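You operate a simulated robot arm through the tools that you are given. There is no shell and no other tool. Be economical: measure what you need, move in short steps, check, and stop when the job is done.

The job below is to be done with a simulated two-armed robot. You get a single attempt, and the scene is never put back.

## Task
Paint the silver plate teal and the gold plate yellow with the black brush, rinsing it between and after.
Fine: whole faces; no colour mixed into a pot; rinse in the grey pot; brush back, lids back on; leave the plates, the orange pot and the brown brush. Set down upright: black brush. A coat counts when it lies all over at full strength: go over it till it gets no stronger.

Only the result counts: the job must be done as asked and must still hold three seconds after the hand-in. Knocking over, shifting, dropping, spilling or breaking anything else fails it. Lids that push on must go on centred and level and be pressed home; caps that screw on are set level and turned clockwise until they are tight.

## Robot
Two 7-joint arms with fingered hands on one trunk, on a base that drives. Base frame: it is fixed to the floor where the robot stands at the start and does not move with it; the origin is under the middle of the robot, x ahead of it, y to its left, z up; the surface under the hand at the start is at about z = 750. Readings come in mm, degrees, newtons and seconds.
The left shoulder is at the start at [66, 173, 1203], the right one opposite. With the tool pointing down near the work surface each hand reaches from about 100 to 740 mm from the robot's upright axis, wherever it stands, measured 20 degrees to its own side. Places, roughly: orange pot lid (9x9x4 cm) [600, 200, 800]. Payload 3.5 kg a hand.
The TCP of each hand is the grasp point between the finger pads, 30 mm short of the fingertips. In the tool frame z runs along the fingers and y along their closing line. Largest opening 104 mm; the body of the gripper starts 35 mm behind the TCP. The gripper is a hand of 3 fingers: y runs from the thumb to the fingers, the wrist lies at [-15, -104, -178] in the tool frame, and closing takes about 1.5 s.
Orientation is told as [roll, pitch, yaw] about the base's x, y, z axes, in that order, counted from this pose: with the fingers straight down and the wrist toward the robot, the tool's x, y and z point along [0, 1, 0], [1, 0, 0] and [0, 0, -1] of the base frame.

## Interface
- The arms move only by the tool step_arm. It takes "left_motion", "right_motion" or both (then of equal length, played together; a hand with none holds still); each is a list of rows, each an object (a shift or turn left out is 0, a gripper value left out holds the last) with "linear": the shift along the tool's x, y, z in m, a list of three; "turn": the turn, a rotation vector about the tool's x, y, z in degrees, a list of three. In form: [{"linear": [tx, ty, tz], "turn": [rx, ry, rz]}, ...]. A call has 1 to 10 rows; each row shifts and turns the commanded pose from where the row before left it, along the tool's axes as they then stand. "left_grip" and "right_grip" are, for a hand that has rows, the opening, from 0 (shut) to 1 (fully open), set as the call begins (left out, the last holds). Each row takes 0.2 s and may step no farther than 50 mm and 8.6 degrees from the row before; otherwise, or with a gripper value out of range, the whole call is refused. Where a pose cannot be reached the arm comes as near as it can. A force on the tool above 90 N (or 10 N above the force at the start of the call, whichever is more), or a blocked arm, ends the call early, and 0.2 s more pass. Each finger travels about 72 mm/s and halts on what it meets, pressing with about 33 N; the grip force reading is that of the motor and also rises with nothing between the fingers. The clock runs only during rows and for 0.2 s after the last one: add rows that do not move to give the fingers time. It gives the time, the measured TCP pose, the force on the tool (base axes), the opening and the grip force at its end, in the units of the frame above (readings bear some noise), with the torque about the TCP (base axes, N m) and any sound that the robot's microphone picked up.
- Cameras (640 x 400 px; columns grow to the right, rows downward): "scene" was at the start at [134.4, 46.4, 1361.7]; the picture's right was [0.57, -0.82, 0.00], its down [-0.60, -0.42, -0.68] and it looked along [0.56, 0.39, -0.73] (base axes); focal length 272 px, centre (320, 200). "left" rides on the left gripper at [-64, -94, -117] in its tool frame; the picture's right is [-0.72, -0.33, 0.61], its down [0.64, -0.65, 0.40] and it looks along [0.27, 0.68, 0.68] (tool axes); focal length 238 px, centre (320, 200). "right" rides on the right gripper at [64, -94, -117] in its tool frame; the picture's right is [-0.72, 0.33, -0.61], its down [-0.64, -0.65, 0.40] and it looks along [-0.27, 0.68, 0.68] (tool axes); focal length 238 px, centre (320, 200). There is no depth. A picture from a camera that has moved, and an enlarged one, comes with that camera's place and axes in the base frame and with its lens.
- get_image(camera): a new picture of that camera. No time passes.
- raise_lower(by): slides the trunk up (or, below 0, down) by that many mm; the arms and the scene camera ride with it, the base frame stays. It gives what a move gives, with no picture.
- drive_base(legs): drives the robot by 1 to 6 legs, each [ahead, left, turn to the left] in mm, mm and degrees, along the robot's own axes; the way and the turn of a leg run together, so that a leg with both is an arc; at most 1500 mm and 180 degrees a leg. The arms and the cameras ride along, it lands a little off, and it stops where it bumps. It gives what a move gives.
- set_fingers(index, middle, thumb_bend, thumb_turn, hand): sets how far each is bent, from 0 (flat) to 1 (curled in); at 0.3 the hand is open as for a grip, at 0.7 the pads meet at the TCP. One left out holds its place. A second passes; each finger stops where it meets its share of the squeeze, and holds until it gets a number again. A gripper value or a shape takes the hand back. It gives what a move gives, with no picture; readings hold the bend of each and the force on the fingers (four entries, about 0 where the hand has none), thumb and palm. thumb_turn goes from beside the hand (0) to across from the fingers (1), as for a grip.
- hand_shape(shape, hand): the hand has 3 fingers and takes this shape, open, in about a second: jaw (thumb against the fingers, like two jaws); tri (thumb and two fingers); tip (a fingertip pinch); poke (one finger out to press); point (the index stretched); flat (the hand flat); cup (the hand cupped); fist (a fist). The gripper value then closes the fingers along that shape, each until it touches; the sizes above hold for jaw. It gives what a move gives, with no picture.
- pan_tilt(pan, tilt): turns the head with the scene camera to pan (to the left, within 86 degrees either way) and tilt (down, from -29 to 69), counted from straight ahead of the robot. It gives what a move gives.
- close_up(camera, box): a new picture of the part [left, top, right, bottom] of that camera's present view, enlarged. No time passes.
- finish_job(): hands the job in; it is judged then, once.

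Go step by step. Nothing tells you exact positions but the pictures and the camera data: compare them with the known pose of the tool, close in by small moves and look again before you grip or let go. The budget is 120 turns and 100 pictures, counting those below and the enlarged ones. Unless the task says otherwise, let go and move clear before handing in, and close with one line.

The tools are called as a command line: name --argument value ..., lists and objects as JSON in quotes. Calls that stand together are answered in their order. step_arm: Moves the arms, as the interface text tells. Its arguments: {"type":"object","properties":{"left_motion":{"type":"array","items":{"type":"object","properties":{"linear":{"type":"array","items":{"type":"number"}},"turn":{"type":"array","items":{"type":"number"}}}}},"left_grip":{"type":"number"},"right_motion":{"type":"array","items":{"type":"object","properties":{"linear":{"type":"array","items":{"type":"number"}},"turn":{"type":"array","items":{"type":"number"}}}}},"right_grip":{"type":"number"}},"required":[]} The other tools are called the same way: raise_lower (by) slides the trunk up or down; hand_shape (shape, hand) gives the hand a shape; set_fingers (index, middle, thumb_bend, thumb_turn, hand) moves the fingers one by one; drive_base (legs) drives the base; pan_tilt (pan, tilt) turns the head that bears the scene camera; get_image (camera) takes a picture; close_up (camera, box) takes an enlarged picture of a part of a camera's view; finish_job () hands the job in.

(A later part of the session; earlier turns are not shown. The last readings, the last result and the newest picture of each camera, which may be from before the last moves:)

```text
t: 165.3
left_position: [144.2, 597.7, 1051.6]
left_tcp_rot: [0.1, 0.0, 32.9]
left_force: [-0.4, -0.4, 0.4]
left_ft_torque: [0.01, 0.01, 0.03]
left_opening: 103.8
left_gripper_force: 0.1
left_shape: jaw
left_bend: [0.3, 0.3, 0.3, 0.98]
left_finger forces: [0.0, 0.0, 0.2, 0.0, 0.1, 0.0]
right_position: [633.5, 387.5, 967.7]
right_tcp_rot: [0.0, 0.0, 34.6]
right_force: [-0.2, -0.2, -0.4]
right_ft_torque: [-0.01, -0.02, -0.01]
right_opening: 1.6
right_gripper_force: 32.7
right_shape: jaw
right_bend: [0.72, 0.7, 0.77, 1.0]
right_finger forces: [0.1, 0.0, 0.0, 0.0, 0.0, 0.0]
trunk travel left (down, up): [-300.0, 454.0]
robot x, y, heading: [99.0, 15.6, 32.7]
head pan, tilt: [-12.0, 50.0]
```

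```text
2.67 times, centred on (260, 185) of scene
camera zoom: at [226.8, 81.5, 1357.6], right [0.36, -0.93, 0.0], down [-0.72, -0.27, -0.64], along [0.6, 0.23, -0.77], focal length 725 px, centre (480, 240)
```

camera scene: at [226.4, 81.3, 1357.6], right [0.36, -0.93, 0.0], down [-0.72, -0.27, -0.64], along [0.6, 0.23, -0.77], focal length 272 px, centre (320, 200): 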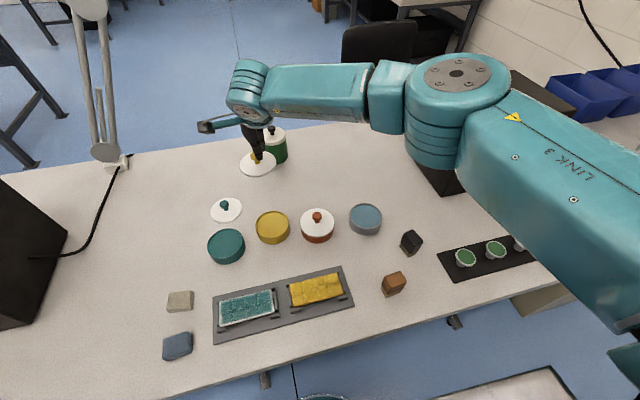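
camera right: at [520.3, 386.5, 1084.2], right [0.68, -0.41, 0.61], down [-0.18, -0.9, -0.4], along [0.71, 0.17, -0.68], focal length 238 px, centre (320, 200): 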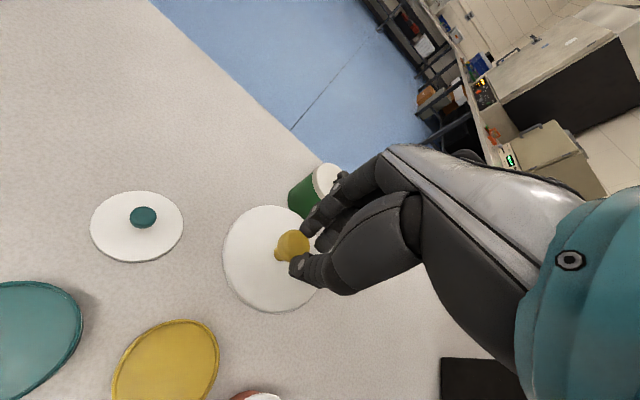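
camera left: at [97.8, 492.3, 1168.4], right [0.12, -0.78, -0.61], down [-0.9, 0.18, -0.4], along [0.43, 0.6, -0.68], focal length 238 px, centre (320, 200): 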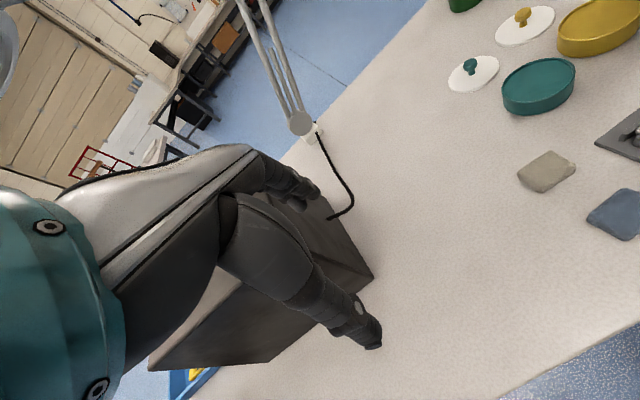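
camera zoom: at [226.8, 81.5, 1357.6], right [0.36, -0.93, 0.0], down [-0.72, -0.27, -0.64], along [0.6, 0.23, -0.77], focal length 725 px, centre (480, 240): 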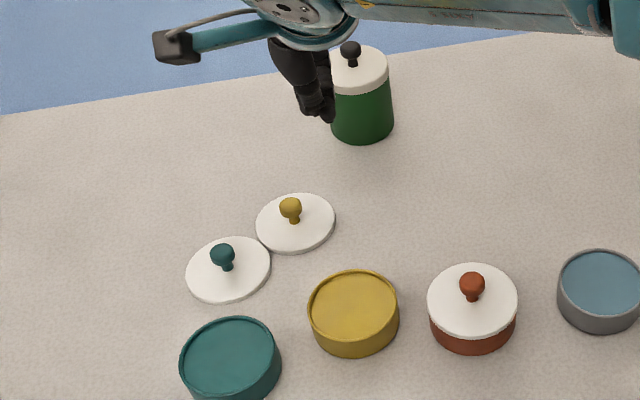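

The squeeze pushed the knob out and the lid landed flat on the table, at about [647, 461]. The left hand with a lowered trunk will suit the lids better, so I'll park the right hand aside, raise both, and lower the trunk.

step_arm --right_motion '[{"linear": [-0.0285, -0.0307, -0.012]}, {"linear": [-0.0285, -0.0307, -0.012]}, {"linear": [-0.0285, -0.0307, -0.012]}, {"linear": [-0.0285, -0.0307, -0.012]}, {"linear": [-0.0285, -0.0307, -0.012]}, {"linear": [-0.0285, -0.0307, -0.012]}, {"linear": [-0.0285, -0.0307, -0.012]}, {"linear": [-0.0285, -0.0307, -0.012]}]' --left_motion '[{"linear": [0, 0, -0.015]}, {"linear": [0, 0, -0.015]}, {"linear": [0, 0, -0.015]}, {"linear": [0, 0, -0.015]}, {"linear": [0, 0, -0.015]}, {"linear": [0, 0, -0.015]}, {"linear": [0, 0, -0.015]}, {"linear": [0, 0, -0.015]}]'

raise_lower --by -120

```text
t: 167.1
left_position: [142.6, 598.7, 1172.9]
left_tcp_rot: [0.0, 0.0, 33.0]
left_force: [-0.1, -1.1, -0.3]
left_ft_torque: [0.0, -0.03, 0.02]
left_opening: 103.6
left_gripper_force: 0.1
left_shape: jaw
left_bend: [0.3, 0.3, 0.3, 0.98]
left_finger forces: [0.0, 0.0, 0.1, 0.1, 0.1, 0.0]
right_position: [560.4, 58.3, 1064.5]
right_tcp_rot: [0.1, -0.1, 34.6]
right_force: [0.5, 0.1, -0.9]
right_ft_torque: [0.03, 0.0, -0.02]
right_opening: 1.6
right_gripper_force: 33.0
right_shape: jaw
right_bend: [0.72, 0.7, 0.77, 1.0]
right_finger forces: [0.0, 0.0, 0.1, 0.0, 0.0, 0.0]
trunk travel left (down, up): [-300.0, 454.0]
robot x, y, heading: [94.5, 12.3, 32.7]
head pan, tilt: [-12.0, 50.0]
```

```text
t: 168.6
left_position: [142.6, 597.7, 1052.2]
left_tcp_rot: [0.0, 0.0, 32.9]
left_force: [-0.2, 0.5, -0.1]
left_ft_torque: [0.0, 0.0, -0.03]
left_opening: 103.7
left_gripper_force: 0.0
left_shape: jaw
left_bend: [0.3, 0.3, 0.3, 0.98]
left_finger forces: [0.1, 0.0, 0.1, 0.0, 0.0, 0.1]
right_position: [574.2, 70.1, 915.2]
right_tcp_rot: [0.3, 4.8, 34.6]
right_force: [-0.8, -0.4, 0.3]
right_ft_torque: [0.01, 0.01, 0.0]
right_opening: 1.9
right_gripper_force: 33.4
right_shape: jaw
right_bend: [0.72, 0.7, 0.77, 1.0]
right_finger forces: [0.1, 0.0, 0.0, 0.1, 0.0, 0.0]
trunk travel left (down, up): [-180.0, 574.0]
robot x, y, heading: [99.6, 13.1, 33.0]
head pan, tilt: [-12.0, 50.0]
```

The right arm's pose changed slightly during the lowering, so I'll check the scene for contact.

get_image --camera "scene"

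```text
22 pictures are left
camera scene: at [271.4, 110.4, 1234.4], right [0.36, -0.93, 0.0], down [-0.72, -0.27, -0.64], along [0.6, 0.23, -0.77], focal length 272 px, centre (320, 200)
```

scene: 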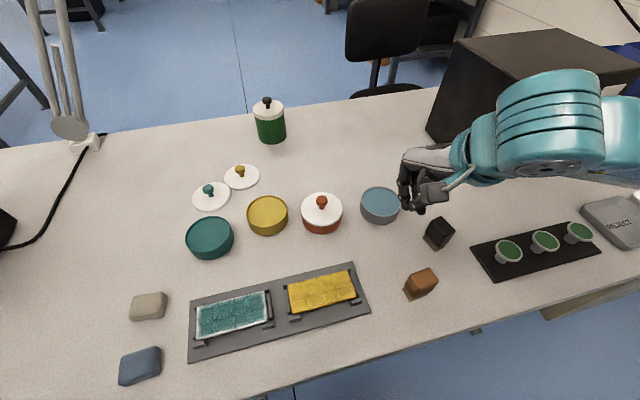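

Nothing was touched; the trunk just leans as it lowers. I'll bring the left hand over the yellow lid, half-open.

step_arm --left_grip 0.6 --left_motion '[{"linear": [-0.0354, 0.0316, 0]}, {"linear": [-0.0354, 0.0316, 0]}, {"linear": [-0.0354, 0.0316, 0]}, {"linear": [-0.0354, 0.0316, 0]}, {"linear": [-0.0354, 0.0316, 0]}, {"linear": [-0.0354, 0.0316, 0]}, {"linear": [-0.0354, 0.0316, 0]}, {"linear": [-0.0354, 0.0316, 0]}, {"linear": [-0.0354, 0.0316, 0]}, {"linear": [-0.0354, 0.0316, 0]}]'

step_arm --left_motion '[{"linear": [-0.0354, 0.0316, 0]}, {"linear": [0, 0, 0.045]}, {"linear": [0, 0, 0.045]}, {"linear": [0, 0, 0.045]}, {"linear": [0, 0, 0.03]}, {}]'

get_image --camera "left"

```text
t: 170.8
left_position: [545.7, 487.4, 1040.9]
left_tcp_rot: [0.0, -0.1, 33.1]
left_force: [-0.2, -0.5, 0.1]
left_ft_torque: [-0.03, -0.01, 0.0]
left_opening: 62.7
left_gripper_force: 0.1
left_shape: jaw
left_bend: [0.29, 0.41, 0.64, 1.0]
left_finger forces: [0.0, 0.0, 0.1, 0.1, 0.0, 0.0]
left hand out of reach, approached as far as the arm can: row 9, 10
right_position: [574.2, 69.8, 915.2]
right_tcp_rot: [0.2, 4.8, 34.7]
right_force: [0.8, 0.1, 0.0]
right_ft_torque: [-0.01, 0.0, 0.03]
right_opening: 1.8
right_gripper_force: 32.7
right_shape: jaw
right_bend: [0.72, 0.7, 0.77, 1.0]
right_finger forces: [0.0, 0.1, 0.1, 0.1, 0.0, 0.0]
trunk travel left (down, up): [-180.0, 574.0]
robot x, y, heading: [96.4, 14.4, 32.7]
head pan, tilt: [-12.0, 50.0]
```

```text
t: 172.2
left_position: [547.9, 486.8, 875.5]
left_tcp_rot: [0.0, 0.0, 32.9]
left_force: [0.6, 0.2, -0.6]
left_ft_torque: [0.02, 0.01, -0.01]
left_opening: 62.6
left_gripper_force: 0.0
left_shape: jaw
left_bend: [0.29, 0.41, 0.64, 1.0]
left_finger forces: [0.1, 0.0, 0.0, 0.1, 0.0, 0.0]
left hand out of reach, approached as far as the arm can: row 1
right_position: [574.8, 69.4, 914.8]
right_tcp_rot: [0.2, 4.8, 34.7]
right_force: [0.0, -0.2, -0.5]
right_ft_torque: [0.0, -0.02, 0.01]
right_opening: 1.6
right_gripper_force: 32.8
right_shape: jaw
right_bend: [0.72, 0.7, 0.77, 1.0]
right_finger forces: [0.0, 0.0, 0.0, 0.1, 0.0, 0.0]
trunk travel left (down, up): [-180.0, 574.0]
robot x, y, heading: [95.8, 13.3, 32.9]
head pan, tilt: [-12.0, 50.0]
```

```text
21 pictures are left
camera left: at [502.2, 380.9, 992.8], right [0.12, -0.78, -0.61], down [-0.9, 0.18, -0.4], along [0.43, 0.6, -0.68], focal length 238 px, centre (320, 200)
```

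left: 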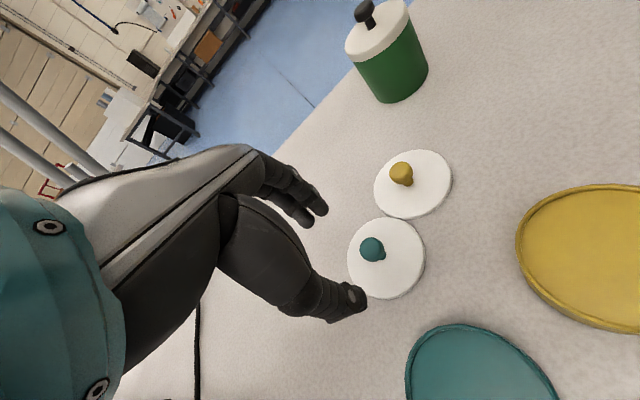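

The left hand is beside the teal lid, so I'll do that one first (knob ≈[566, 491]). Moving over it for a closer look.

step_arm --left_motion '[{"linear": [-0.007, 0.0181, 0.02]}, {"linear": [0, 0, 0.02]}, {}]'

close_up --camera "left" --box '[240, 150, 480, 350]'

```text
t: 173.0
left_position: [547.2, 496.8, 841.9]
left_tcp_rot: [-0.1, -0.1, 32.9]
left_force: [0.3, 0.2, -0.3]
left_ft_torque: [-0.01, 0.0, -0.03]
left_opening: 62.9
left_gripper_force: 0.0
left_shape: jaw
left_bend: [0.29, 0.41, 0.64, 1.0]
left_finger forces: [0.0, 0.0, 0.0, 0.1, 0.0, 0.0]
left hand out of reach, approached as far as the arm can: row 1, 2
right_position: [573.5, 70.1, 914.9]
right_tcp_rot: [0.3, 4.7, 34.6]
right_force: [0.1, 0.4, 0.7]
right_ft_torque: [0.06, -0.01, 0.0]
right_opening: 1.5
right_gripper_force: 32.7
right_shape: jaw
right_bend: [0.72, 0.7, 0.77, 1.0]
right_finger forces: [0.1, 0.0, 0.0, 0.0, 0.0, 0.0]
trunk travel left (down, up): [-180.0, 574.0]
robot x, y, heading: [97.6, 12.7, 32.9]
head pan, tilt: [-12.0, 50.0]
```

```text
2.00 times, centred on (360, 250) of left
camera zoom: at [499.6, 391.8, 959.2], right [0.12, -0.78, -0.61], down [-0.9, 0.18, -0.41], along [0.43, 0.6, -0.68], focal length 477 px, centre (240, 100)
```

zoom: 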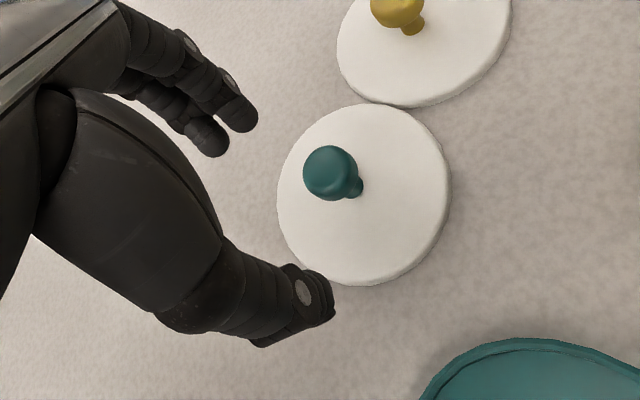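

Reach got worse with the trunk low, so I'll raise it back and look down to see how much room the base has before the table.

raise_lower --by 120

pan_tilt --pan 0 --tilt 69

get_image --camera "scene"

```text
t: 174.5
left_position: [531.2, 489.5, 1027.4]
left_tcp_rot: [-0.1, -6.7, 33.0]
left_force: [0.2, 0.6, 0.1]
left_ft_torque: [0.0, 0.01, 0.03]
left_opening: 62.8
left_gripper_force: 0.1
left_shape: jaw
left_bend: [0.29, 0.41, 0.64, 1.0]
left_finger forces: [0.0, 0.0, 0.0, 0.0, 0.0, 0.1]
right_position: [573.7, 70.0, 1034.7]
right_tcp_rot: [0.1, 4.8, 34.6]
right_force: [0.1, -0.5, -0.1]
right_ft_torque: [0.0, -0.02, -0.01]
right_opening: 1.5
right_gripper_force: 33.0
right_shape: jaw
right_bend: [0.72, 0.7, 0.77, 1.0]
right_finger forces: [0.0, 0.0, 0.0, 0.1, 0.0, 0.0]
trunk travel left (down, up): [-300.0, 454.0]
robot x, y, heading: [93.6, 14.7, 32.9]
head pan, tilt: [-12.0, 50.0]
```

```text
t: 175.3
left_position: [530.9, 488.6, 1027.6]
left_tcp_rot: [-0.1, -6.6, 33.0]
left_force: [0.9, 0.2, -0.4]
left_ft_torque: [-0.02, -0.01, -0.01]
left_opening: 62.5
left_gripper_force: 0.0
left_shape: jaw
left_bend: [0.29, 0.41, 0.64, 1.0]
left_finger forces: [0.0, 0.0, 0.0, 0.1, 0.0, 0.0]
right_position: [574.4, 69.9, 1034.3]
right_tcp_rot: [0.2, 4.8, 34.6]
right_force: [-1.1, -0.1, 0.1]
right_ft_torque: [0.0, -0.04, 0.01]
right_opening: 1.5
right_gripper_force: 32.4
right_shape: jaw
right_bend: [0.72, 0.7, 0.77, 1.0]
right_finger forces: [0.0, 0.1, 0.0, 0.0, 0.1, 0.0]
trunk travel left (down, up): [-300.0, 454.0]
robot x, y, heading: [96.3, 17.3, 32.8]
head pan, tilt: [0.0, 68.8]
```

```text
19 pictures are left
camera scene: at [201.9, 84.4, 1335.7], right [0.54, -0.84, 0.0], down [-0.78, -0.51, -0.36], along [0.3, 0.2, -0.93], focal length 272 px, centre (320, 200)
```

scene: 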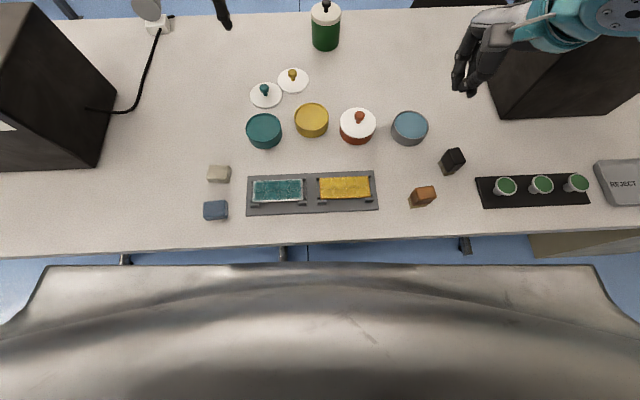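

The base has room, since only the low round base goes under the table edge. I'll drive 70 mm forward, re-level the hands, and look again.

drive_base --legs '[[70, 0, 0]]'

step_arm --left_motion '[{"turn": [6.7, 0, 0]}, {}]' --right_motion '[{"turn": [-4.8, 0, 0]}, {}]'

```text
t: 176.3
left_position: [589.6, 527.8, 1027.0]
left_tcp_rot: [0.0, -6.6, 32.9]
left_force: [0.9, 0.7, -0.7]
left_ft_torque: [0.0, 0.03, -0.01]
left_opening: 62.6
left_gripper_force: 0.1
left_shape: jaw
left_bend: [0.29, 0.41, 0.64, 1.0]
left_finger forces: [0.1, 0.0, 0.0, 0.0, 0.0, 0.0]
right_position: [632.9, 108.5, 1034.0]
right_tcp_rot: [0.2, 4.9, 34.7]
right_force: [0.7, 0.6, -0.2]
right_ft_torque: [-0.02, -0.02, 0.0]
right_opening: 1.5
right_gripper_force: 33.0
right_shape: jaw
right_bend: [0.72, 0.7, 0.77, 1.0]
right_finger forces: [0.0, 0.0, 0.0, 0.1, 0.1, 0.0]
trunk travel left (down, up): [-300.0, 454.0]
robot x, y, heading: [153.1, 56.4, 33.1]
head pan, tilt: [0.0, 68.8]
```

```text
t: 176.9
left_position: [579.1, 529.1, 1029.7]
left_tcp_rot: [-0.1, 0.1, 33.0]
left_force: [0.0, 0.5, -0.3]
left_ft_torque: [0.0, -0.02, 0.04]
left_opening: 62.8
left_gripper_force: 0.0
left_shape: jaw
left_bend: [0.29, 0.41, 0.64, 1.0]
left_finger forces: [0.0, 0.1, 0.1, 0.1, 0.0, 0.0]
left hand out of reach, approached as far as the arm can: row 1
right_position: [632.1, 108.5, 1034.1]
right_tcp_rot: [0.2, 0.0, 34.7]
right_force: [0.3, -0.3, -0.1]
right_ft_torque: [-0.04, -0.02, -0.02]
right_opening: 1.7
right_gripper_force: 33.4
right_shape: jaw
right_bend: [0.72, 0.7, 0.77, 1.0]
right_finger forces: [0.1, 0.0, 0.0, 0.0, 0.0, 0.0]
trunk travel left (down, up): [-300.0, 454.0]
robot x, y, heading: [154.6, 52.6, 33.1]
head pan, tilt: [0.0, 68.8]
```

I'm closer now. Left hand down above the teal lid's knob.

step_arm --left_motion '[{"linear": [-0.0254, -0.0308, 0.02]}, {"linear": [0, 0, 0.045]}, {"linear": [0, 0, 0.045]}, {"linear": [0, 0, 0.045]}, {"linear": [0, 0, 0.035]}, {}]'

close_up --camera "left" --box '[240, 150, 480, 350]'

```text
t: 178.3
left_position: [500.1, 518.0, 887.2]
left_tcp_rot: [-0.2, 0.1, 32.8]
left_force: [0.9, 0.2, 0.4]
left_ft_torque: [-0.02, 0.01, 0.04]
left_opening: 62.7
left_gripper_force: 0.1
left_shape: jaw
left_bend: [0.29, 0.41, 0.64, 1.0]
left_finger forces: [0.1, 0.1, 0.1, 0.0, 0.0, 0.0]
left hand out of reach, approached as far as the arm can: row 1, 2, 3, 4, 5
right_position: [632.1, 108.1, 1034.1]
right_tcp_rot: [0.2, 0.1, 34.6]
right_force: [0.5, -1.0, -0.5]
right_ft_torque: [0.01, 0.0, 0.04]
right_opening: 1.3
right_gripper_force: 32.7
right_shape: jaw
right_bend: [0.72, 0.7, 0.77, 1.0]
right_finger forces: [0.1, 0.0, 0.0, 0.0, 0.1, 0.0]
trunk travel left (down, up): [-300.0, 454.0]
robot x, y, heading: [152.3, 52.2, 32.9]
head pan, tilt: [0.0, 68.8]
```

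```text
2.00 times, centred on (360, 250) of left
camera zoom: at [454.2, 413.0, 1006.1], right [0.12, -0.78, -0.61], down [-0.9, 0.18, -0.41], along [0.43, 0.59, -0.68], focal length 477 px, centre (240, 100)
```

zoom: 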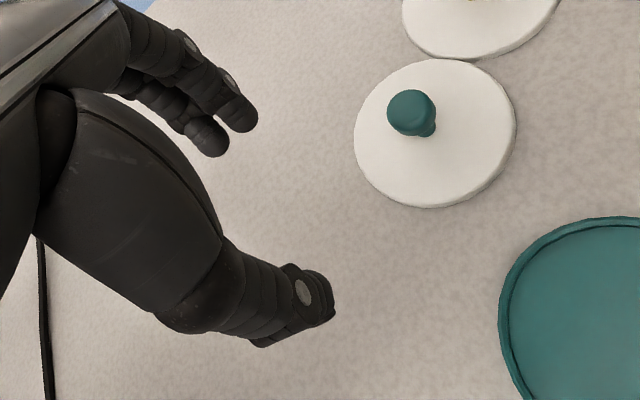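

The left arm is caught at a joint limit. The right arm works better, so I'll lift the left away and shift the base left so the right hand reaches the lids comfortably.

step_arm --left_motion '[{"linear": [0, -0.01, -0.045]}, {"linear": [0.01, -0.03, -0.035]}, {"linear": [0.01, -0.03, -0.035]}, {"linear": [0.01, -0.03, -0.03]}, {}]'

drive_base --legs '[[0, 120, 0]]'

pan_tilt --pan -3 --tilt 55

get_image --camera "scene"

```text
t: 179.5
left_position: [397.9, 490.0, 1034.3]
left_tcp_rot: [-0.1, 0.1, 32.9]
left_force: [0.5, 0.1, -0.9]
left_ft_torque: [-0.01, 0.01, 0.01]
left_opening: 62.9
left_gripper_force: 0.1
left_shape: jaw
left_bend: [0.29, 0.41, 0.64, 1.0]
left_finger forces: [0.0, 0.1, 0.0, 0.1, 0.0, 0.0]
right_position: [632.0, 107.5, 1034.7]
right_tcp_rot: [0.3, 0.1, 34.7]
right_force: [-0.4, 0.4, 0.1]
right_ft_torque: [0.03, 0.02, 0.04]
right_opening: 1.6
right_gripper_force: 32.7
right_shape: jaw
right_bend: [0.72, 0.7, 0.77, 1.0]
right_finger forces: [0.1, 0.1, 0.0, 0.1, 0.1, 0.0]
trunk travel left (down, up): [-300.0, 454.0]
robot x, y, heading: [155.3, 54.2, 32.9]
head pan, tilt: [0.0, 68.8]
```

```text
t: 180.7
left_position: [333.5, 589.7, 1033.9]
left_tcp_rot: [-0.2, 0.1, 32.8]
left_force: [0.1, 0.4, 0.3]
left_ft_torque: [0.0, 0.0, -0.03]
left_opening: 62.6
left_gripper_force: 0.2
left_shape: jaw
left_bend: [0.29, 0.41, 0.64, 1.0]
left_finger forces: [0.0, 0.0, 0.1, 0.0, 0.0, 0.0]
right_position: [567.7, 207.2, 1034.1]
right_tcp_rot: [0.1, 0.1, 34.5]
right_force: [-0.5, 0.0, 0.6]
right_ft_torque: [-0.02, 0.01, -0.02]
right_opening: 1.3
right_gripper_force: 33.3
right_shape: jaw
right_bend: [0.72, 0.7, 0.77, 1.0]
right_finger forces: [0.0, 0.1, 0.0, 0.0, 0.0, 0.1]
trunk travel left (down, up): [-300.0, 454.0]
robot x, y, heading: [92.0, 151.2, 32.9]
head pan, tilt: [0.0, 68.8]
```

```text
t: 181.5
left_position: [334.9, 588.6, 1034.6]
left_tcp_rot: [-0.1, 0.2, 32.8]
left_force: [0.8, 1.2, 0.1]
left_ft_torque: [0.03, -0.02, -0.02]
left_opening: 62.6
left_gripper_force: 0.1
left_shape: jaw
left_bend: [0.29, 0.41, 0.64, 1.0]
left_finger forces: [0.0, 0.0, 0.0, 0.1, 0.0, 0.1]
right_position: [568.2, 206.8, 1034.9]
right_tcp_rot: [0.2, 0.1, 34.5]
right_force: [0.7, 0.2, -0.2]
right_ft_torque: [-0.01, 0.03, -0.01]
right_opening: 1.5
right_gripper_force: 32.3
right_shape: jaw
right_bend: [0.72, 0.7, 0.77, 1.0]
right_finger forces: [0.0, 0.0, 0.0, 0.0, 0.1, 0.0]
trunk travel left (down, up): [-300.0, 454.0]
robot x, y, heading: [90.0, 151.5, 33.2]
head pan, tilt: [-3.0, 55.0]
```

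```text
17 pictures are left
camera scene: at [211.0, 227.0, 1351.0], right [0.5, -0.87, 0.0], down [-0.71, -0.41, -0.57], along [0.5, 0.29, -0.82], focal length 272 px, centre (320, 200)
```

scene: 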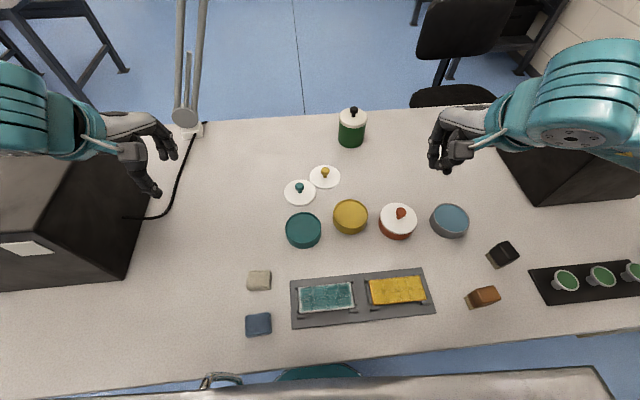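

The view is well centred now. I'll open the right hand partway and bring it over the yellow lid (≈[645, 460]).

step_arm --right_grip 0.6 --right_motion '[{"linear": [0.0274, 0.0345, 0]}, {"linear": [0.0274, 0.0345, 0]}, {"linear": [0.0274, 0.0345, 0]}, {"linear": [0.0274, 0.0345, 0]}, {"linear": [0.0274, 0.0345, 0]}, {"linear": [0.0274, 0.0345, 0]}, {"linear": [0, 0, 0.048]}, {"linear": [0, 0, 0.048]}, {"linear": [0, 0, 0.048]}, {"linear": [0, 0, 0.046]}]'

close_up --camera "right" --box '[160, 130, 420, 350]'

```text
t: 183.7
left_position: [334.4, 589.9, 1033.8]
left_tcp_rot: [0.0, 0.1, 32.8]
left_force: [-0.8, 0.1, 1.3]
left_ft_torque: [-0.01, -0.03, 0.04]
left_opening: 62.4
left_gripper_force: 0.0
left_shape: jaw
left_bend: [0.29, 0.41, 0.64, 1.0]
left_finger forces: [0.0, 0.0, 0.0, 0.0, 0.1, 0.0]
right_position: [644.9, 460.9, 843.9]
right_tcp_rot: [0.3, 0.0, 34.5]
right_force: [0.4, -0.5, -0.2]
right_ft_torque: [0.03, 0.0, -0.03]
right_opening: 61.9
right_gripper_force: 0.0
right_shape: jaw
right_bend: [0.29, 0.41, 0.65, 1.0]
right_finger forces: [0.1, 0.0, 0.1, 0.0, 0.1, 0.0]
trunk travel left (down, up): [-300.0, 454.0]
robot x, y, heading: [89.1, 150.0, 32.7]
head pan, tilt: [-3.0, 55.0]
```

```text
1.82 times, centred on (290, 240) of right
camera zoom: at [533.1, 459.5, 961.3], right [0.68, -0.41, 0.61], down [-0.18, -0.9, -0.41], along [0.71, 0.17, -0.68], focal length 433 px, centre (374, 127)
```

zoom: 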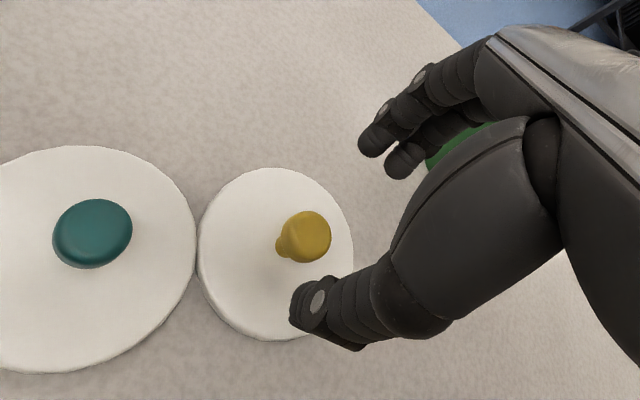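

The right arm reaches easily here. I'll open fully (nothing is near now), centre on the knob, descend to z≈788 and close.

step_arm --right_grip 1 --right_motion '[{"linear": [-0.0036, 0.003, 0]}, {}, {}, {"linear": [0, 0, 0.03]}, {"linear": [0, 0, 0.02]}, {"linear": [0, 0, 0.006]}, {}]'

step_arm --right_grip 0 --right_motion '[{}, {}, {}, {}, {}, {}, {}, {}, {}, {}]'

close_up --camera "right" --box '[160, 130, 420, 350]'

```text
t: 185.3
left_position: [334.7, 589.9, 1035.3]
left_tcp_rot: [0.0, 0.1, 32.8]
left_force: [0.1, 0.5, 0.1]
left_ft_torque: [0.0, 0.01, -0.04]
left_opening: 62.5
left_gripper_force: 0.1
left_shape: jaw
left_bend: [0.29, 0.41, 0.64, 1.0]
left_finger forces: [0.0, 0.1, 0.0, 0.0, 0.0, 0.0]
right_position: [649.1, 459.7, 788.0]
right_tcp_rot: [0.3, 0.0, 34.4]
right_force: [0.6, -0.8, -0.5]
right_ft_torque: [-0.02, 0.01, 0.01]
right_opening: 103.8
right_gripper_force: 0.1
right_shape: jaw
right_bend: [0.3, 0.3, 0.3, 0.98]
right_finger forces: [0.0, 0.1, 0.0, 0.0, 0.1, 0.0]
trunk travel left (down, up): [-300.0, 454.0]
robot x, y, heading: [90.4, 155.3, 33.0]
head pan, tilt: [-3.0, 55.0]
```

```text
t: 187.5
left_position: [334.9, 589.3, 1033.5]
left_tcp_rot: [0.0, 0.1, 32.8]
left_force: [0.0, -0.8, 0.2]
left_ft_torque: [-0.02, -0.01, -0.03]
left_opening: 62.8
left_gripper_force: 0.0
left_shape: jaw
left_bend: [0.29, 0.41, 0.64, 1.0]
left_finger forces: [0.1, 0.1, 0.0, 0.1, 0.1, 0.0]
right_position: [648.7, 459.0, 789.3]
right_tcp_rot: [0.2, 0.1, 34.5]
right_force: [0.2, -0.4, -0.5]
right_ft_torque: [0.01, -0.02, -0.01]
right_opening: 10.9
right_gripper_force: 33.4
right_shape: jaw
right_bend: [0.73, 0.7, 0.78, 1.0]
right_finger forces: [19.3, 7.0, 0.0, 0.0, 31.8, 0.0]
trunk travel left (down, up): [-300.0, 454.0]
robot x, y, heading: [93.3, 148.8, 32.5]
head pan, tilt: [-3.0, 55.0]
```

```text
1.82 times, centred on (290, 240) of right
camera zoom: at [536.9, 457.6, 905.8], right [0.68, -0.41, 0.61], down [-0.18, -0.9, -0.41], along [0.71, 0.17, -0.68], focal length 433 px, centre (374, 127)
```

zoom: 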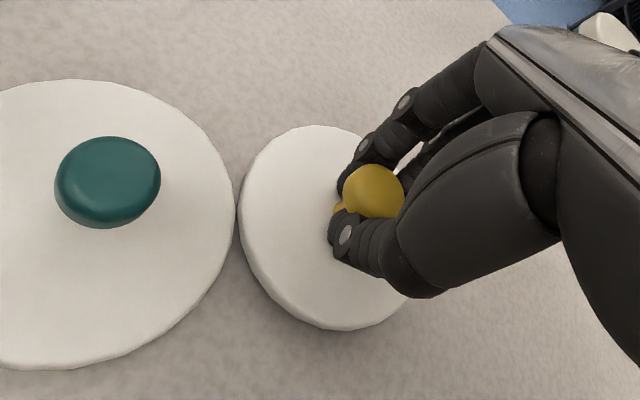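

The fingers grip the stem under the knob, which is a secure hold. I'll lift and carry the lid over the yellow pot (≈[556, 340]).

step_arm --right_motion '[{"linear": [0, 0, -0.02]}, {"linear": [0, 0, -0.04]}, {"linear": [0, 0, -0.04]}, {"linear": [-0.0113, -0.036, 0]}, {"linear": [-0.0113, -0.036, 0]}, {"linear": [-0.0113, -0.036, 0]}, {"linear": [-0.0113, -0.036, 0]}, {}]'

close_up --camera "right" --box '[160, 130, 420, 350]'

close_up --camera "scene" --box '[270, 150, 430, 260]'

```text
t: 189.3
left_position: [334.2, 590.3, 1033.5]
left_tcp_rot: [-0.1, 0.1, 32.7]
left_force: [0.6, -0.7, 0.7]
left_ft_torque: [-0.01, -0.02, -0.02]
left_opening: 63.0
left_gripper_force: 0.0
left_shape: jaw
left_bend: [0.29, 0.41, 0.64, 1.0]
left_finger forces: [0.1, 0.1, 0.1, 0.0, 0.0, 0.1]
right_position: [558.1, 339.8, 888.1]
right_tcp_rot: [0.2, -0.1, 34.5]
right_force: [0.1, -0.7, -1.4]
right_ft_torque: [0.01, -0.02, -0.03]
right_opening: 11.0
right_gripper_force: 33.1
right_shape: jaw
right_bend: [0.73, 0.7, 0.78, 1.0]
right_finger forces: [20.4, 4.5, 0.1, 0.1, 32.9, 0.0]
trunk travel left (down, up): [-300.0, 454.0]
robot x, y, heading: [91.3, 151.0, 33.3]
head pan, tilt: [-3.0, 55.0]
```

```text
1.82 times, centred on (290, 240) of right
camera zoom: at [445.1, 338.6, 1005.2], right [0.68, -0.41, 0.61], down [-0.18, -0.9, -0.41], along [0.71, 0.17, -0.68], focal length 433 px, centre (374, 127)
```

zoom: 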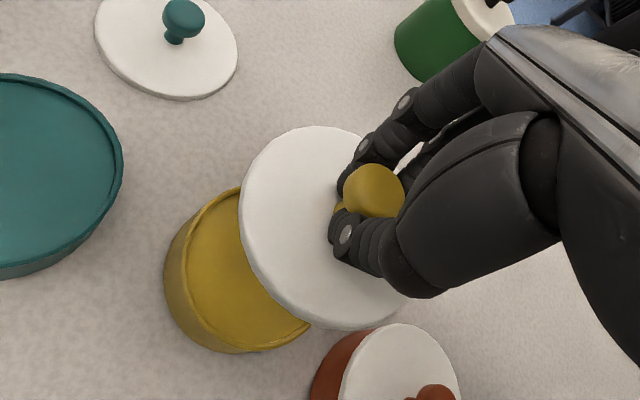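

```text
3.64 times, centred on (350, 205) of scene
camera zoom: at [211.2, 227.4, 1351.0], right [0.5, -0.87, 0.0], down [-0.71, -0.41, -0.57], along [0.5, 0.29, -0.82], focal length 988 px, centre (211, 182)
```

zoom: 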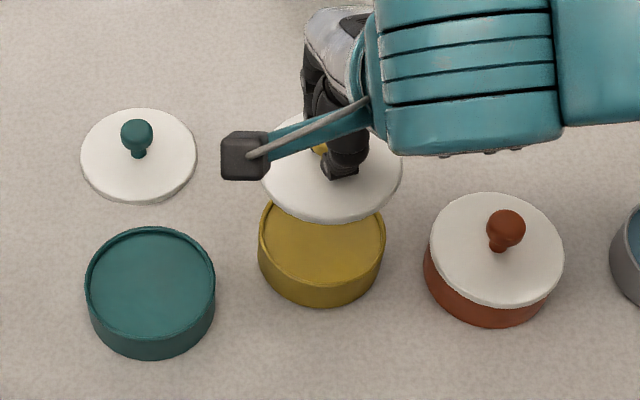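

The lid hangs level and is within about 2 mm of the pot's centre. I'll lower it onto the rim gently.

step_arm --right_motion '[{"linear": [-0.0012, -0.0008, 0.03]}, {"linear": [0, 0, 0.025]}, {"linear": [0, 0, 0.006]}, {}]'

step_arm --right_motion '[{"linear": [0, 0, 0.003]}, {}]'

step_arm --right_motion '[{"linear": [0, 0, 0.003]}, {}]'

get_image --camera "scene"

```text
t: 190.3
left_position: [334.0, 589.4, 1035.1]
left_tcp_rot: [-0.1, 0.1, 32.9]
left_force: [0.4, -0.1, 0.2]
left_ft_torque: [-0.01, 0.0, 0.0]
left_opening: 62.5
left_gripper_force: 0.0
left_shape: jaw
left_bend: [0.29, 0.41, 0.64, 1.0]
left_finger forces: [0.0, 0.1, 0.0, 0.0, 0.0, 0.0]
right_position: [556.1, 338.2, 826.1]
right_tcp_rot: [0.2, 0.0, 34.6]
right_force: [0.4, -0.6, 0.0]
right_ft_torque: [0.03, 0.01, -0.01]
right_opening: 11.0
right_gripper_force: 33.1
right_shape: jaw
right_bend: [0.73, 0.7, 0.78, 1.0]
right_finger forces: [20.8, 4.7, 0.0, 0.0, 33.5, 0.1]
trunk travel left (down, up): [-300.0, 454.0]
robot x, y, heading: [88.9, 156.2, 32.7]
head pan, tilt: [-3.0, 55.0]
```

```text
t: 190.9
left_position: [333.9, 590.5, 1033.8]
left_tcp_rot: [-0.2, 0.2, 32.8]
left_force: [-0.5, -0.2, -0.9]
left_ft_torque: [0.01, 0.02, 0.01]
left_opening: 62.6
left_gripper_force: 0.0
left_shape: jaw
left_bend: [0.29, 0.41, 0.64, 1.0]
left_finger forces: [0.1, 0.1, 0.1, 0.0, 0.1, 0.0]
right_position: [557.0, 339.2, 824.7]
right_tcp_rot: [0.2, 0.1, 34.5]
right_force: [-0.5, 0.5, 0.1]
right_ft_torque: [0.02, 0.0, -0.02]
right_opening: 11.2
right_gripper_force: 32.9
right_shape: jaw
right_bend: [0.73, 0.7, 0.78, 1.0]
right_finger forces: [20.8, 4.8, 0.1, 0.0, 33.4, 0.1]
trunk travel left (down, up): [-300.0, 454.0]
robot x, y, heading: [93.3, 153.2, 32.9]
head pan, tilt: [-3.0, 55.0]
```

```text
t: 191.5
left_position: [333.6, 589.1, 1033.4]
left_tcp_rot: [-0.1, 0.1, 32.9]
left_force: [-0.2, -0.2, 0.7]
left_ft_torque: [-0.02, 0.01, -0.01]
left_opening: 62.6
left_gripper_force: 0.0
left_shape: jaw
left_bend: [0.29, 0.41, 0.64, 1.0]
left_finger forces: [0.0, 0.0, 0.0, 0.1, 0.0, 0.0]
right_position: [558.2, 339.5, 822.7]
right_tcp_rot: [0.3, 0.0, 34.5]
right_force: [0.4, -1.0, 3.9]
right_ft_torque: [0.13, 0.0, -0.01]
right_opening: 11.2
right_gripper_force: 33.2
right_shape: jaw
right_bend: [0.73, 0.7, 0.78, 1.0]
right_finger forces: [22.1, 5.5, 0.1, 0.1, 37.7, 0.0]
trunk travel left (down, up): [-300.0, 454.0]
robot x, y, heading: [89.1, 152.0, 33.0]
head pan, tilt: [-3.0, 55.0]
```

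```text
12 pictures are left
camera scene: at [210.8, 226.9, 1351.1], right [0.5, -0.87, 0.0], down [-0.71, -0.41, -0.57], along [0.5, 0.29, -0.82], focal length 272 px, centre (320, 200)
```

scene: 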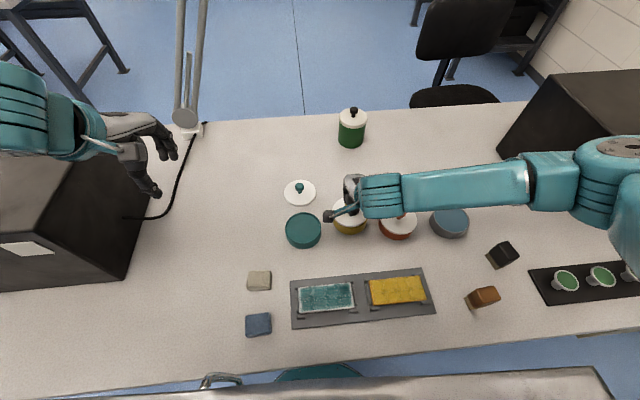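

It has made contact. One close look at how the lid sits before pressing.

close_up --camera "right" --box '[190, 160, 350, 340]'

```text
2.22 times, centred on (270, 250) of right
camera zoom: at [444.2, 337.3, 938.9], right [0.68, -0.41, 0.61], down [-0.18, -0.9, -0.41], along [0.71, 0.17, -0.68], focal length 530 px, centre (431, 89)
```

zoom: 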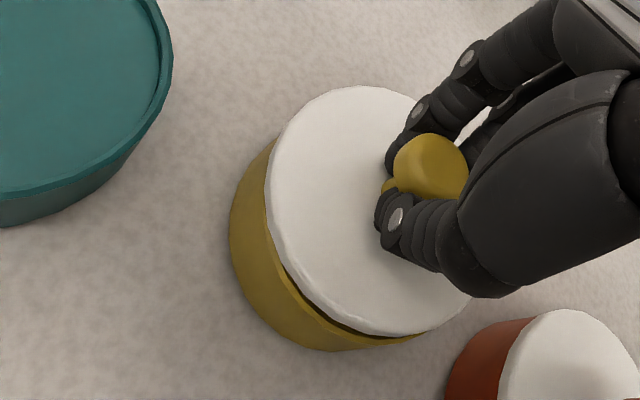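

The pot's rim shows a little at the front side, so the lid should shift about 3.5 mm that way. I'll lift slightly, shift, and lower again.

step_arm --right_motion '[{"linear": [0, 0, -0.006]}, {"linear": [-0.0023, -0.0026, 0]}, {}, {"linear": [0, 0, 0.004]}, {"linear": [0, 0, 0.003]}, {}]'

close_up --camera "right" --box '[190, 160, 350, 340]'

```text
t: 192.9
left_position: [333.9, 589.6, 1034.8]
left_tcp_rot: [-0.1, 0.0, 32.8]
left_force: [-0.7, -0.3, 0.1]
left_ft_torque: [-0.03, -0.07, -0.03]
left_opening: 62.5
left_gripper_force: 0.1
left_shape: jaw
left_bend: [0.29, 0.41, 0.64, 1.0]
left_finger forces: [0.0, 0.0, 0.0, 0.0, 0.0, 0.1]
right_position: [556.3, 336.1, 822.5]
right_tcp_rot: [0.3, -0.1, 34.5]
right_force: [-0.1, -1.0, 5.8]
right_ft_torque: [0.29, 0.0, 0.02]
right_opening: 11.5
right_gripper_force: 33.1
right_shape: jaw
right_bend: [0.73, 0.7, 0.78, 1.0]
right_finger forces: [24.4, 8.9, 0.0, 0.0, 41.0, 0.0]
trunk travel left (down, up): [-300.0, 454.0]
robot x, y, heading: [91.9, 151.7, 32.7]
head pan, tilt: [-3.0, 55.0]
```

```text
2.22 times, centred on (270, 250) of right
camera zoom: at [443.4, 333.9, 938.1], right [0.68, -0.41, 0.61], down [-0.18, -0.9, -0.41], along [0.71, 0.17, -0.68], focal length 530 px, centre (431, 89)
```

zoom: 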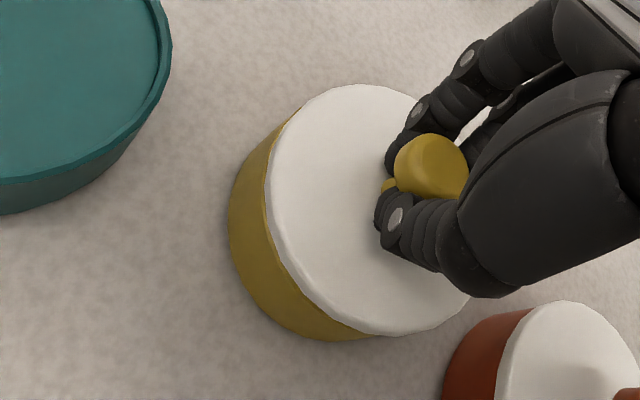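

It's well aligned now. I'll press down while holding to seat it.

step_arm --right_motion '[{"linear": [0, 0, 0.003]}, {"linear": [0, 0, 0.003]}, {}]'

step_arm --right_motion '[{"linear": [0, 0, 0.003]}, {}]'

```text
t: 193.7
left_position: [331.6, 587.5, 1036.4]
left_tcp_rot: [-0.1, -0.1, 32.8]
left_force: [-0.3, 0.6, -0.8]
left_ft_torque: [-0.02, 0.04, -0.01]
left_opening: 62.9
left_gripper_force: 0.1
left_shape: jaw
left_bend: [0.29, 0.41, 0.64, 1.0]
left_finger forces: [0.0, 0.1, 0.1, 0.1, 0.0, 0.0]
right_position: [555.1, 336.3, 818.9]
right_tcp_rot: [0.3, -0.5, 34.5]
right_force: [-0.4, -6.0, 35.9]
right_ft_torque: [0.65, -0.04, -0.08]
right_opening: 13.3
right_gripper_force: 33.8
right_shape: jaw
right_bend: [0.74, 0.7, 0.78, 1.0]
right_finger forces: [43.6, 10.7, 0.0, 0.0, 63.3, 0.0]
trunk travel left (down, up): [-300.0, 454.0]
robot x, y, heading: [92.9, 153.1, 32.9]
head pan, tilt: [-3.0, 55.0]
heard: snap
```

```text
t: 194.3
left_position: [330.5, 587.6, 1035.5]
left_tcp_rot: [-0.1, -0.1, 32.9]
left_force: [0.4, 1.2, -1.0]
left_ft_torque: [0.01, 0.01, 0.01]
left_opening: 62.6
left_gripper_force: 0.2
left_shape: jaw
left_bend: [0.29, 0.41, 0.64, 1.0]
left_finger forces: [0.0, 0.1, 0.1, 0.0, 0.0, 0.1]
right_position: [556.1, 336.6, 818.1]
right_tcp_rot: [0.6, -0.6, 34.4]
right_force: [-3.0, -11.7, 53.1]
right_ft_torque: [0.4, 0.26, -0.03]
right_opening: 13.7
right_gripper_force: 33.2
right_shape: jaw
right_bend: [0.74, 0.7, 0.79, 1.0]
right_finger forces: [42.0, 10.8, 0.1, 0.0, 74.2, 0.0]
trunk travel left (down, up): [-300.0, 454.0]
robot x, y, heading: [89.3, 152.9, 32.9]
head pan, tilt: [-3.0, 55.0]
```

A snap sounded: the lid is home. I'll relieve the pressure and, still holding the knob, gently slide the pot back the ~15 mm to its original place.

step_arm --right_motion '[{"linear": [0, 0, -0.004]}, {"linear": [0, 0, -0.003]}, {}]'

step_arm --right_motion '[{"linear": [0.0005, -0.003, 0]}, {"linear": [0.0005, -0.003, 0]}, {"linear": [0.0005, -0.003, 0]}, {"linear": [0.0004, -0.003, 0]}, {"linear": [0.0004, -0.0028, 0]}, {}]'

close_up --camera "scene" --box '[270, 150, 430, 260]'

```text
t: 195.1
left_position: [333.8, 590.2, 1033.0]
left_tcp_rot: [-0.1, 0.2, 32.7]
left_force: [-0.1, -0.2, 0.1]
left_ft_torque: [-0.01, 0.0, -0.02]
left_opening: 62.8
left_gripper_force: 0.2
left_shape: jaw
left_bend: [0.29, 0.41, 0.64, 1.0]
left_finger forces: [0.0, 0.0, 0.1, 0.0, 0.0, 0.0]
right_position: [555.3, 336.1, 819.2]
right_tcp_rot: [0.3, 0.0, 34.5]
right_force: [2.1, 5.1, 14.8]
right_ft_torque: [0.87, -0.34, -0.08]
right_opening: 12.7
right_gripper_force: 32.6
right_shape: jaw
right_bend: [0.74, 0.7, 0.79, 1.0]
right_finger forces: [43.6, 10.2, 0.0, 0.0, 38.7, 0.0]
trunk travel left (down, up): [-300.0, 454.0]
robot x, y, heading: [87.2, 154.4, 32.6]
head pan, tilt: [-3.0, 55.0]
```

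```text
t: 196.5
left_position: [334.7, 589.7, 1034.0]
left_tcp_rot: [-0.1, 0.1, 32.9]
left_force: [0.2, 0.8, -1.1]
left_ft_torque: [0.0, -0.02, -0.01]
left_opening: 62.8
left_gripper_force: 0.0
left_shape: jaw
left_bend: [0.29, 0.41, 0.64, 1.0]
left_finger forces: [0.1, 0.0, 0.1, 0.1, 0.0, 0.1]
right_position: [541.9, 329.1, 819.6]
right_tcp_rot: [0.2, -0.1, 34.6]
right_force: [4.1, 1.9, 11.2]
right_ft_torque: [0.7, -0.36, -0.13]
right_opening: 12.4
right_gripper_force: 32.9
right_shape: jaw
right_bend: [0.74, 0.7, 0.79, 1.0]
right_finger forces: [50.2, 12.0, 0.1, 0.1, 37.8, 0.0]
trunk travel left (down, up): [-300.0, 454.0]
robot x, y, heading: [91.3, 152.3, 33.0]
head pan, tilt: [-3.0, 55.0]
```

```text
3.64 times, centred on (350, 205) of scene
camera zoom: at [210.6, 226.9, 1351.1], right [0.5, -0.87, 0.0], down [-0.71, -0.41, -0.57], along [0.5, 0.29, -0.82], focal length 988 px, centre (211, 182)
```

zoom: 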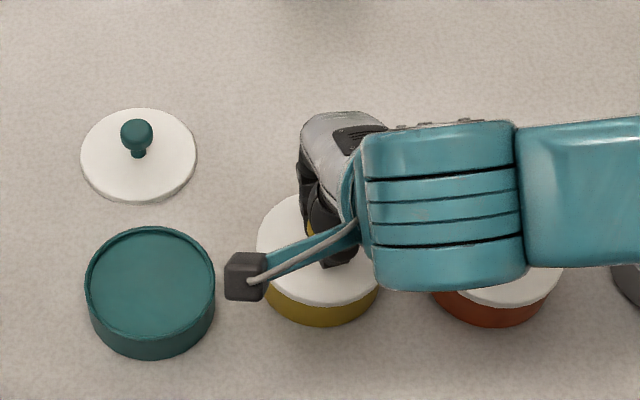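

The pot is back in line. I'll release the knob and rise clear.

step_arm --right_grip 1 --right_motion '[{}, {}, {}, {}, {}, {}, {}, {"linear": [0, 0, -0.02]}, {"linear": [0, 0, -0.04]}, {"linear": [0, 0, -0.04]}]'

step_arm --right_motion '[{"linear": [0.034, 0.028, 0]}, {"linear": [0.034, 0.028, 0]}, {"linear": [0.034, 0.028, 0]}, {"linear": [0.02, 0.022, 0]}, {}]'

get_image --camera "right"

```text
t: 198.7
left_position: [334.1, 589.0, 1034.3]
left_tcp_rot: [-0.1, 0.1, 32.7]
left_force: [0.1, -0.3, -0.6]
left_ft_torque: [0.03, 0.0, -0.01]
left_opening: 62.6
left_gripper_force: 0.0
left_shape: jaw
left_bend: [0.29, 0.41, 0.64, 1.0]
left_finger forces: [0.0, 0.0, 0.0, 0.0, 0.0, 0.1]
right_position: [541.5, 329.1, 918.8]
right_tcp_rot: [0.2, 0.1, 34.4]
right_force: [-0.7, 0.5, -0.4]
right_ft_torque: [0.0, 0.01, 0.01]
right_opening: 103.7
right_gripper_force: 0.0
right_shape: jaw
right_bend: [0.3, 0.3, 0.3, 0.98]
right_finger forces: [0.0, 0.0, 0.0, 0.0, 0.0, 0.1]
trunk travel left (down, up): [-300.0, 454.0]
robot x, y, heading: [87.8, 150.9, 32.8]
head pan, tilt: [-3.0, 55.0]
```

```text
t: 199.9
left_position: [334.2, 589.1, 1034.2]
left_tcp_rot: [-0.1, 0.1, 32.7]
left_force: [0.1, -0.6, 0.0]
left_ft_torque: [-0.03, -0.03, 0.01]
left_opening: 62.8
left_gripper_force: 0.1
left_shape: jaw
left_bend: [0.29, 0.41, 0.64, 1.0]
left_finger forces: [0.0, 0.1, 0.0, 0.0, 0.1, 0.0]
right_position: [558.8, 489.5, 919.4]
right_tcp_rot: [0.1, 0.1, 34.5]
right_force: [-0.6, 0.5, 0.1]
right_ft_torque: [0.01, 0.01, -0.02]
right_opening: 104.0
right_gripper_force: 0.0
right_shape: jaw
right_bend: [0.3, 0.3, 0.3, 0.98]
right_finger forces: [0.0, 0.1, 0.0, 0.1, 0.1, 0.1]
trunk travel left (down, up): [-300.0, 454.0]
robot x, y, heading: [91.3, 153.3, 33.0]
head pan, tilt: [-3.0, 55.0]
```

```text
8 pictures are left
camera right: at [447.6, 487.5, 1036.6], right [0.68, -0.41, 0.61], down [-0.18, -0.9, -0.41], along [0.71, 0.17, -0.68], focal length 238 px, centre (320, 200)
```

right: 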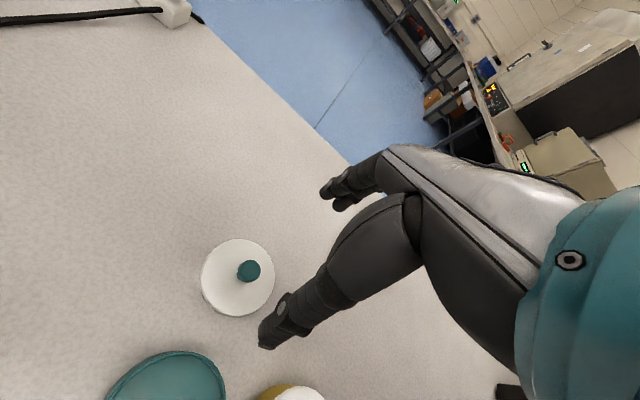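

The teal knob is near [568.5, 494]. I'll descend with the hand four-fifths open and close on the stem.

step_arm --right_grip 0.85 --right_motion '[{"linear": [-0.0018, 0.0105, 0]}, {"linear": [0, 0, 0.04]}, {"linear": [0, 0, 0.025]}, {}]'

close_up --camera "right" --box '[160, 130, 420, 350]'

```text
t: 200.9
left_position: [333.8, 589.7, 1033.7]
left_tcp_rot: [-0.1, 0.1, 32.8]
left_force: [0.0, 0.5, 0.2]
left_ft_torque: [-0.02, -0.01, 0.0]
left_opening: 62.7
left_gripper_force: 0.1
left_shape: jaw
left_bend: [0.29, 0.41, 0.64, 1.0]
left_finger forces: [0.1, 0.1, 0.1, 0.0, 0.0, 0.1]
right_position: [571.3, 493.8, 854.7]
right_tcp_rot: [0.3, -0.1, 34.5]
right_force: [0.8, -0.2, -0.3]
right_ft_torque: [0.01, -0.01, 0.0]
right_opening: 88.6
right_gripper_force: 0.1
right_shape: jaw
right_bend: [0.27, 0.33, 0.44, 0.98]
right_finger forces: [0.0, 0.0, 0.1, 0.0, 0.0, 0.0]
trunk travel left (down, up): [-300.0, 454.0]
robot x, y, heading: [87.7, 152.4, 33.2]
head pan, tilt: [-3.0, 55.0]
```

```text
1.82 times, centred on (290, 240) of right
camera zoom: at [457.9, 492.2, 971.3], right [0.68, -0.41, 0.61], down [-0.18, -0.9, -0.41], along [0.71, 0.17, -0.68], focal length 433 px, centre (374, 127)
```

zoom: 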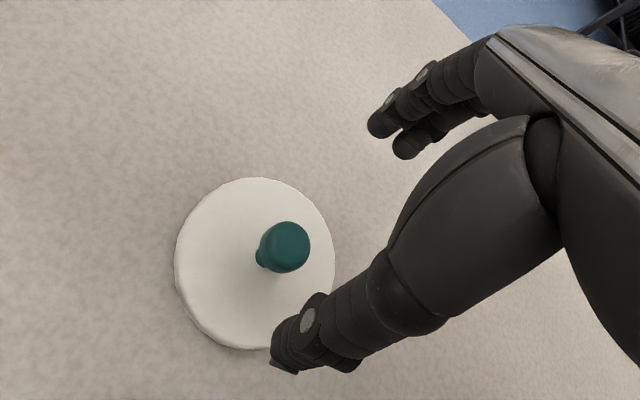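

step_arm --right_motion '[{"linear": [0, -0.0025, 0.035]}, {"linear": [0, 0, 0.025]}, {"linear": [0, 0, 0.006]}, {}]'

step_arm --right_grip 0 --right_motion '[{}, {}, {}, {}, {}, {}, {}, {}, {}, {}]'

```text
t: 201.9
left_position: [333.9, 590.0, 1034.3]
left_tcp_rot: [0.0, 0.1, 32.7]
left_force: [0.7, -1.0, 0.2]
left_ft_torque: [0.02, 0.02, 0.01]
left_opening: 62.6
left_gripper_force: 0.1
left_shape: jaw
left_bend: [0.29, 0.41, 0.64, 1.0]
left_finger forces: [0.0, 0.0, 0.1, 0.0, 0.0, 0.1]
right_position: [567.1, 493.2, 787.9]
right_tcp_rot: [0.2, 0.0, 34.5]
right_force: [0.7, -0.2, -0.5]
right_ft_torque: [-0.03, -0.01, -0.01]
right_opening: 88.5
right_gripper_force: 0.1
right_shape: jaw
right_bend: [0.27, 0.33, 0.44, 0.98]
right_finger forces: [0.1, 0.1, 0.0, 0.0, 0.0, 0.0]
trunk travel left (down, up): [-300.0, 454.0]
robot x, y, heading: [95.1, 151.3, 32.7]
head pan, tilt: [-3.0, 55.0]
```

```text
t: 204.1
left_position: [334.6, 589.1, 1033.2]
left_tcp_rot: [-0.1, 0.1, 32.7]
left_force: [0.0, -0.1, 0.1]
left_ft_torque: [0.03, 0.01, -0.02]
left_opening: 62.7
left_gripper_force: 0.1
left_shape: jaw
left_bend: [0.29, 0.41, 0.64, 1.0]
left_finger forces: [0.0, 0.0, 0.2, 0.1, 0.0, 0.0]
right_position: [567.5, 493.0, 787.7]
right_tcp_rot: [0.2, 0.0, 34.5]
right_force: [-0.3, 1.2, 1.3]
right_ft_torque: [0.09, 0.01, 0.0]
right_opening: 10.4
right_gripper_force: 32.8
right_shape: jaw
right_bend: [0.73, 0.7, 0.77, 1.0]
right_finger forces: [25.0, 7.8, 0.0, 0.0, 33.5, 0.1]
trunk travel left (down, up): [-300.0, 454.0]
robot x, y, heading: [90.4, 152.6, 33.1]
head pan, tilt: [-3.0, 55.0]
```

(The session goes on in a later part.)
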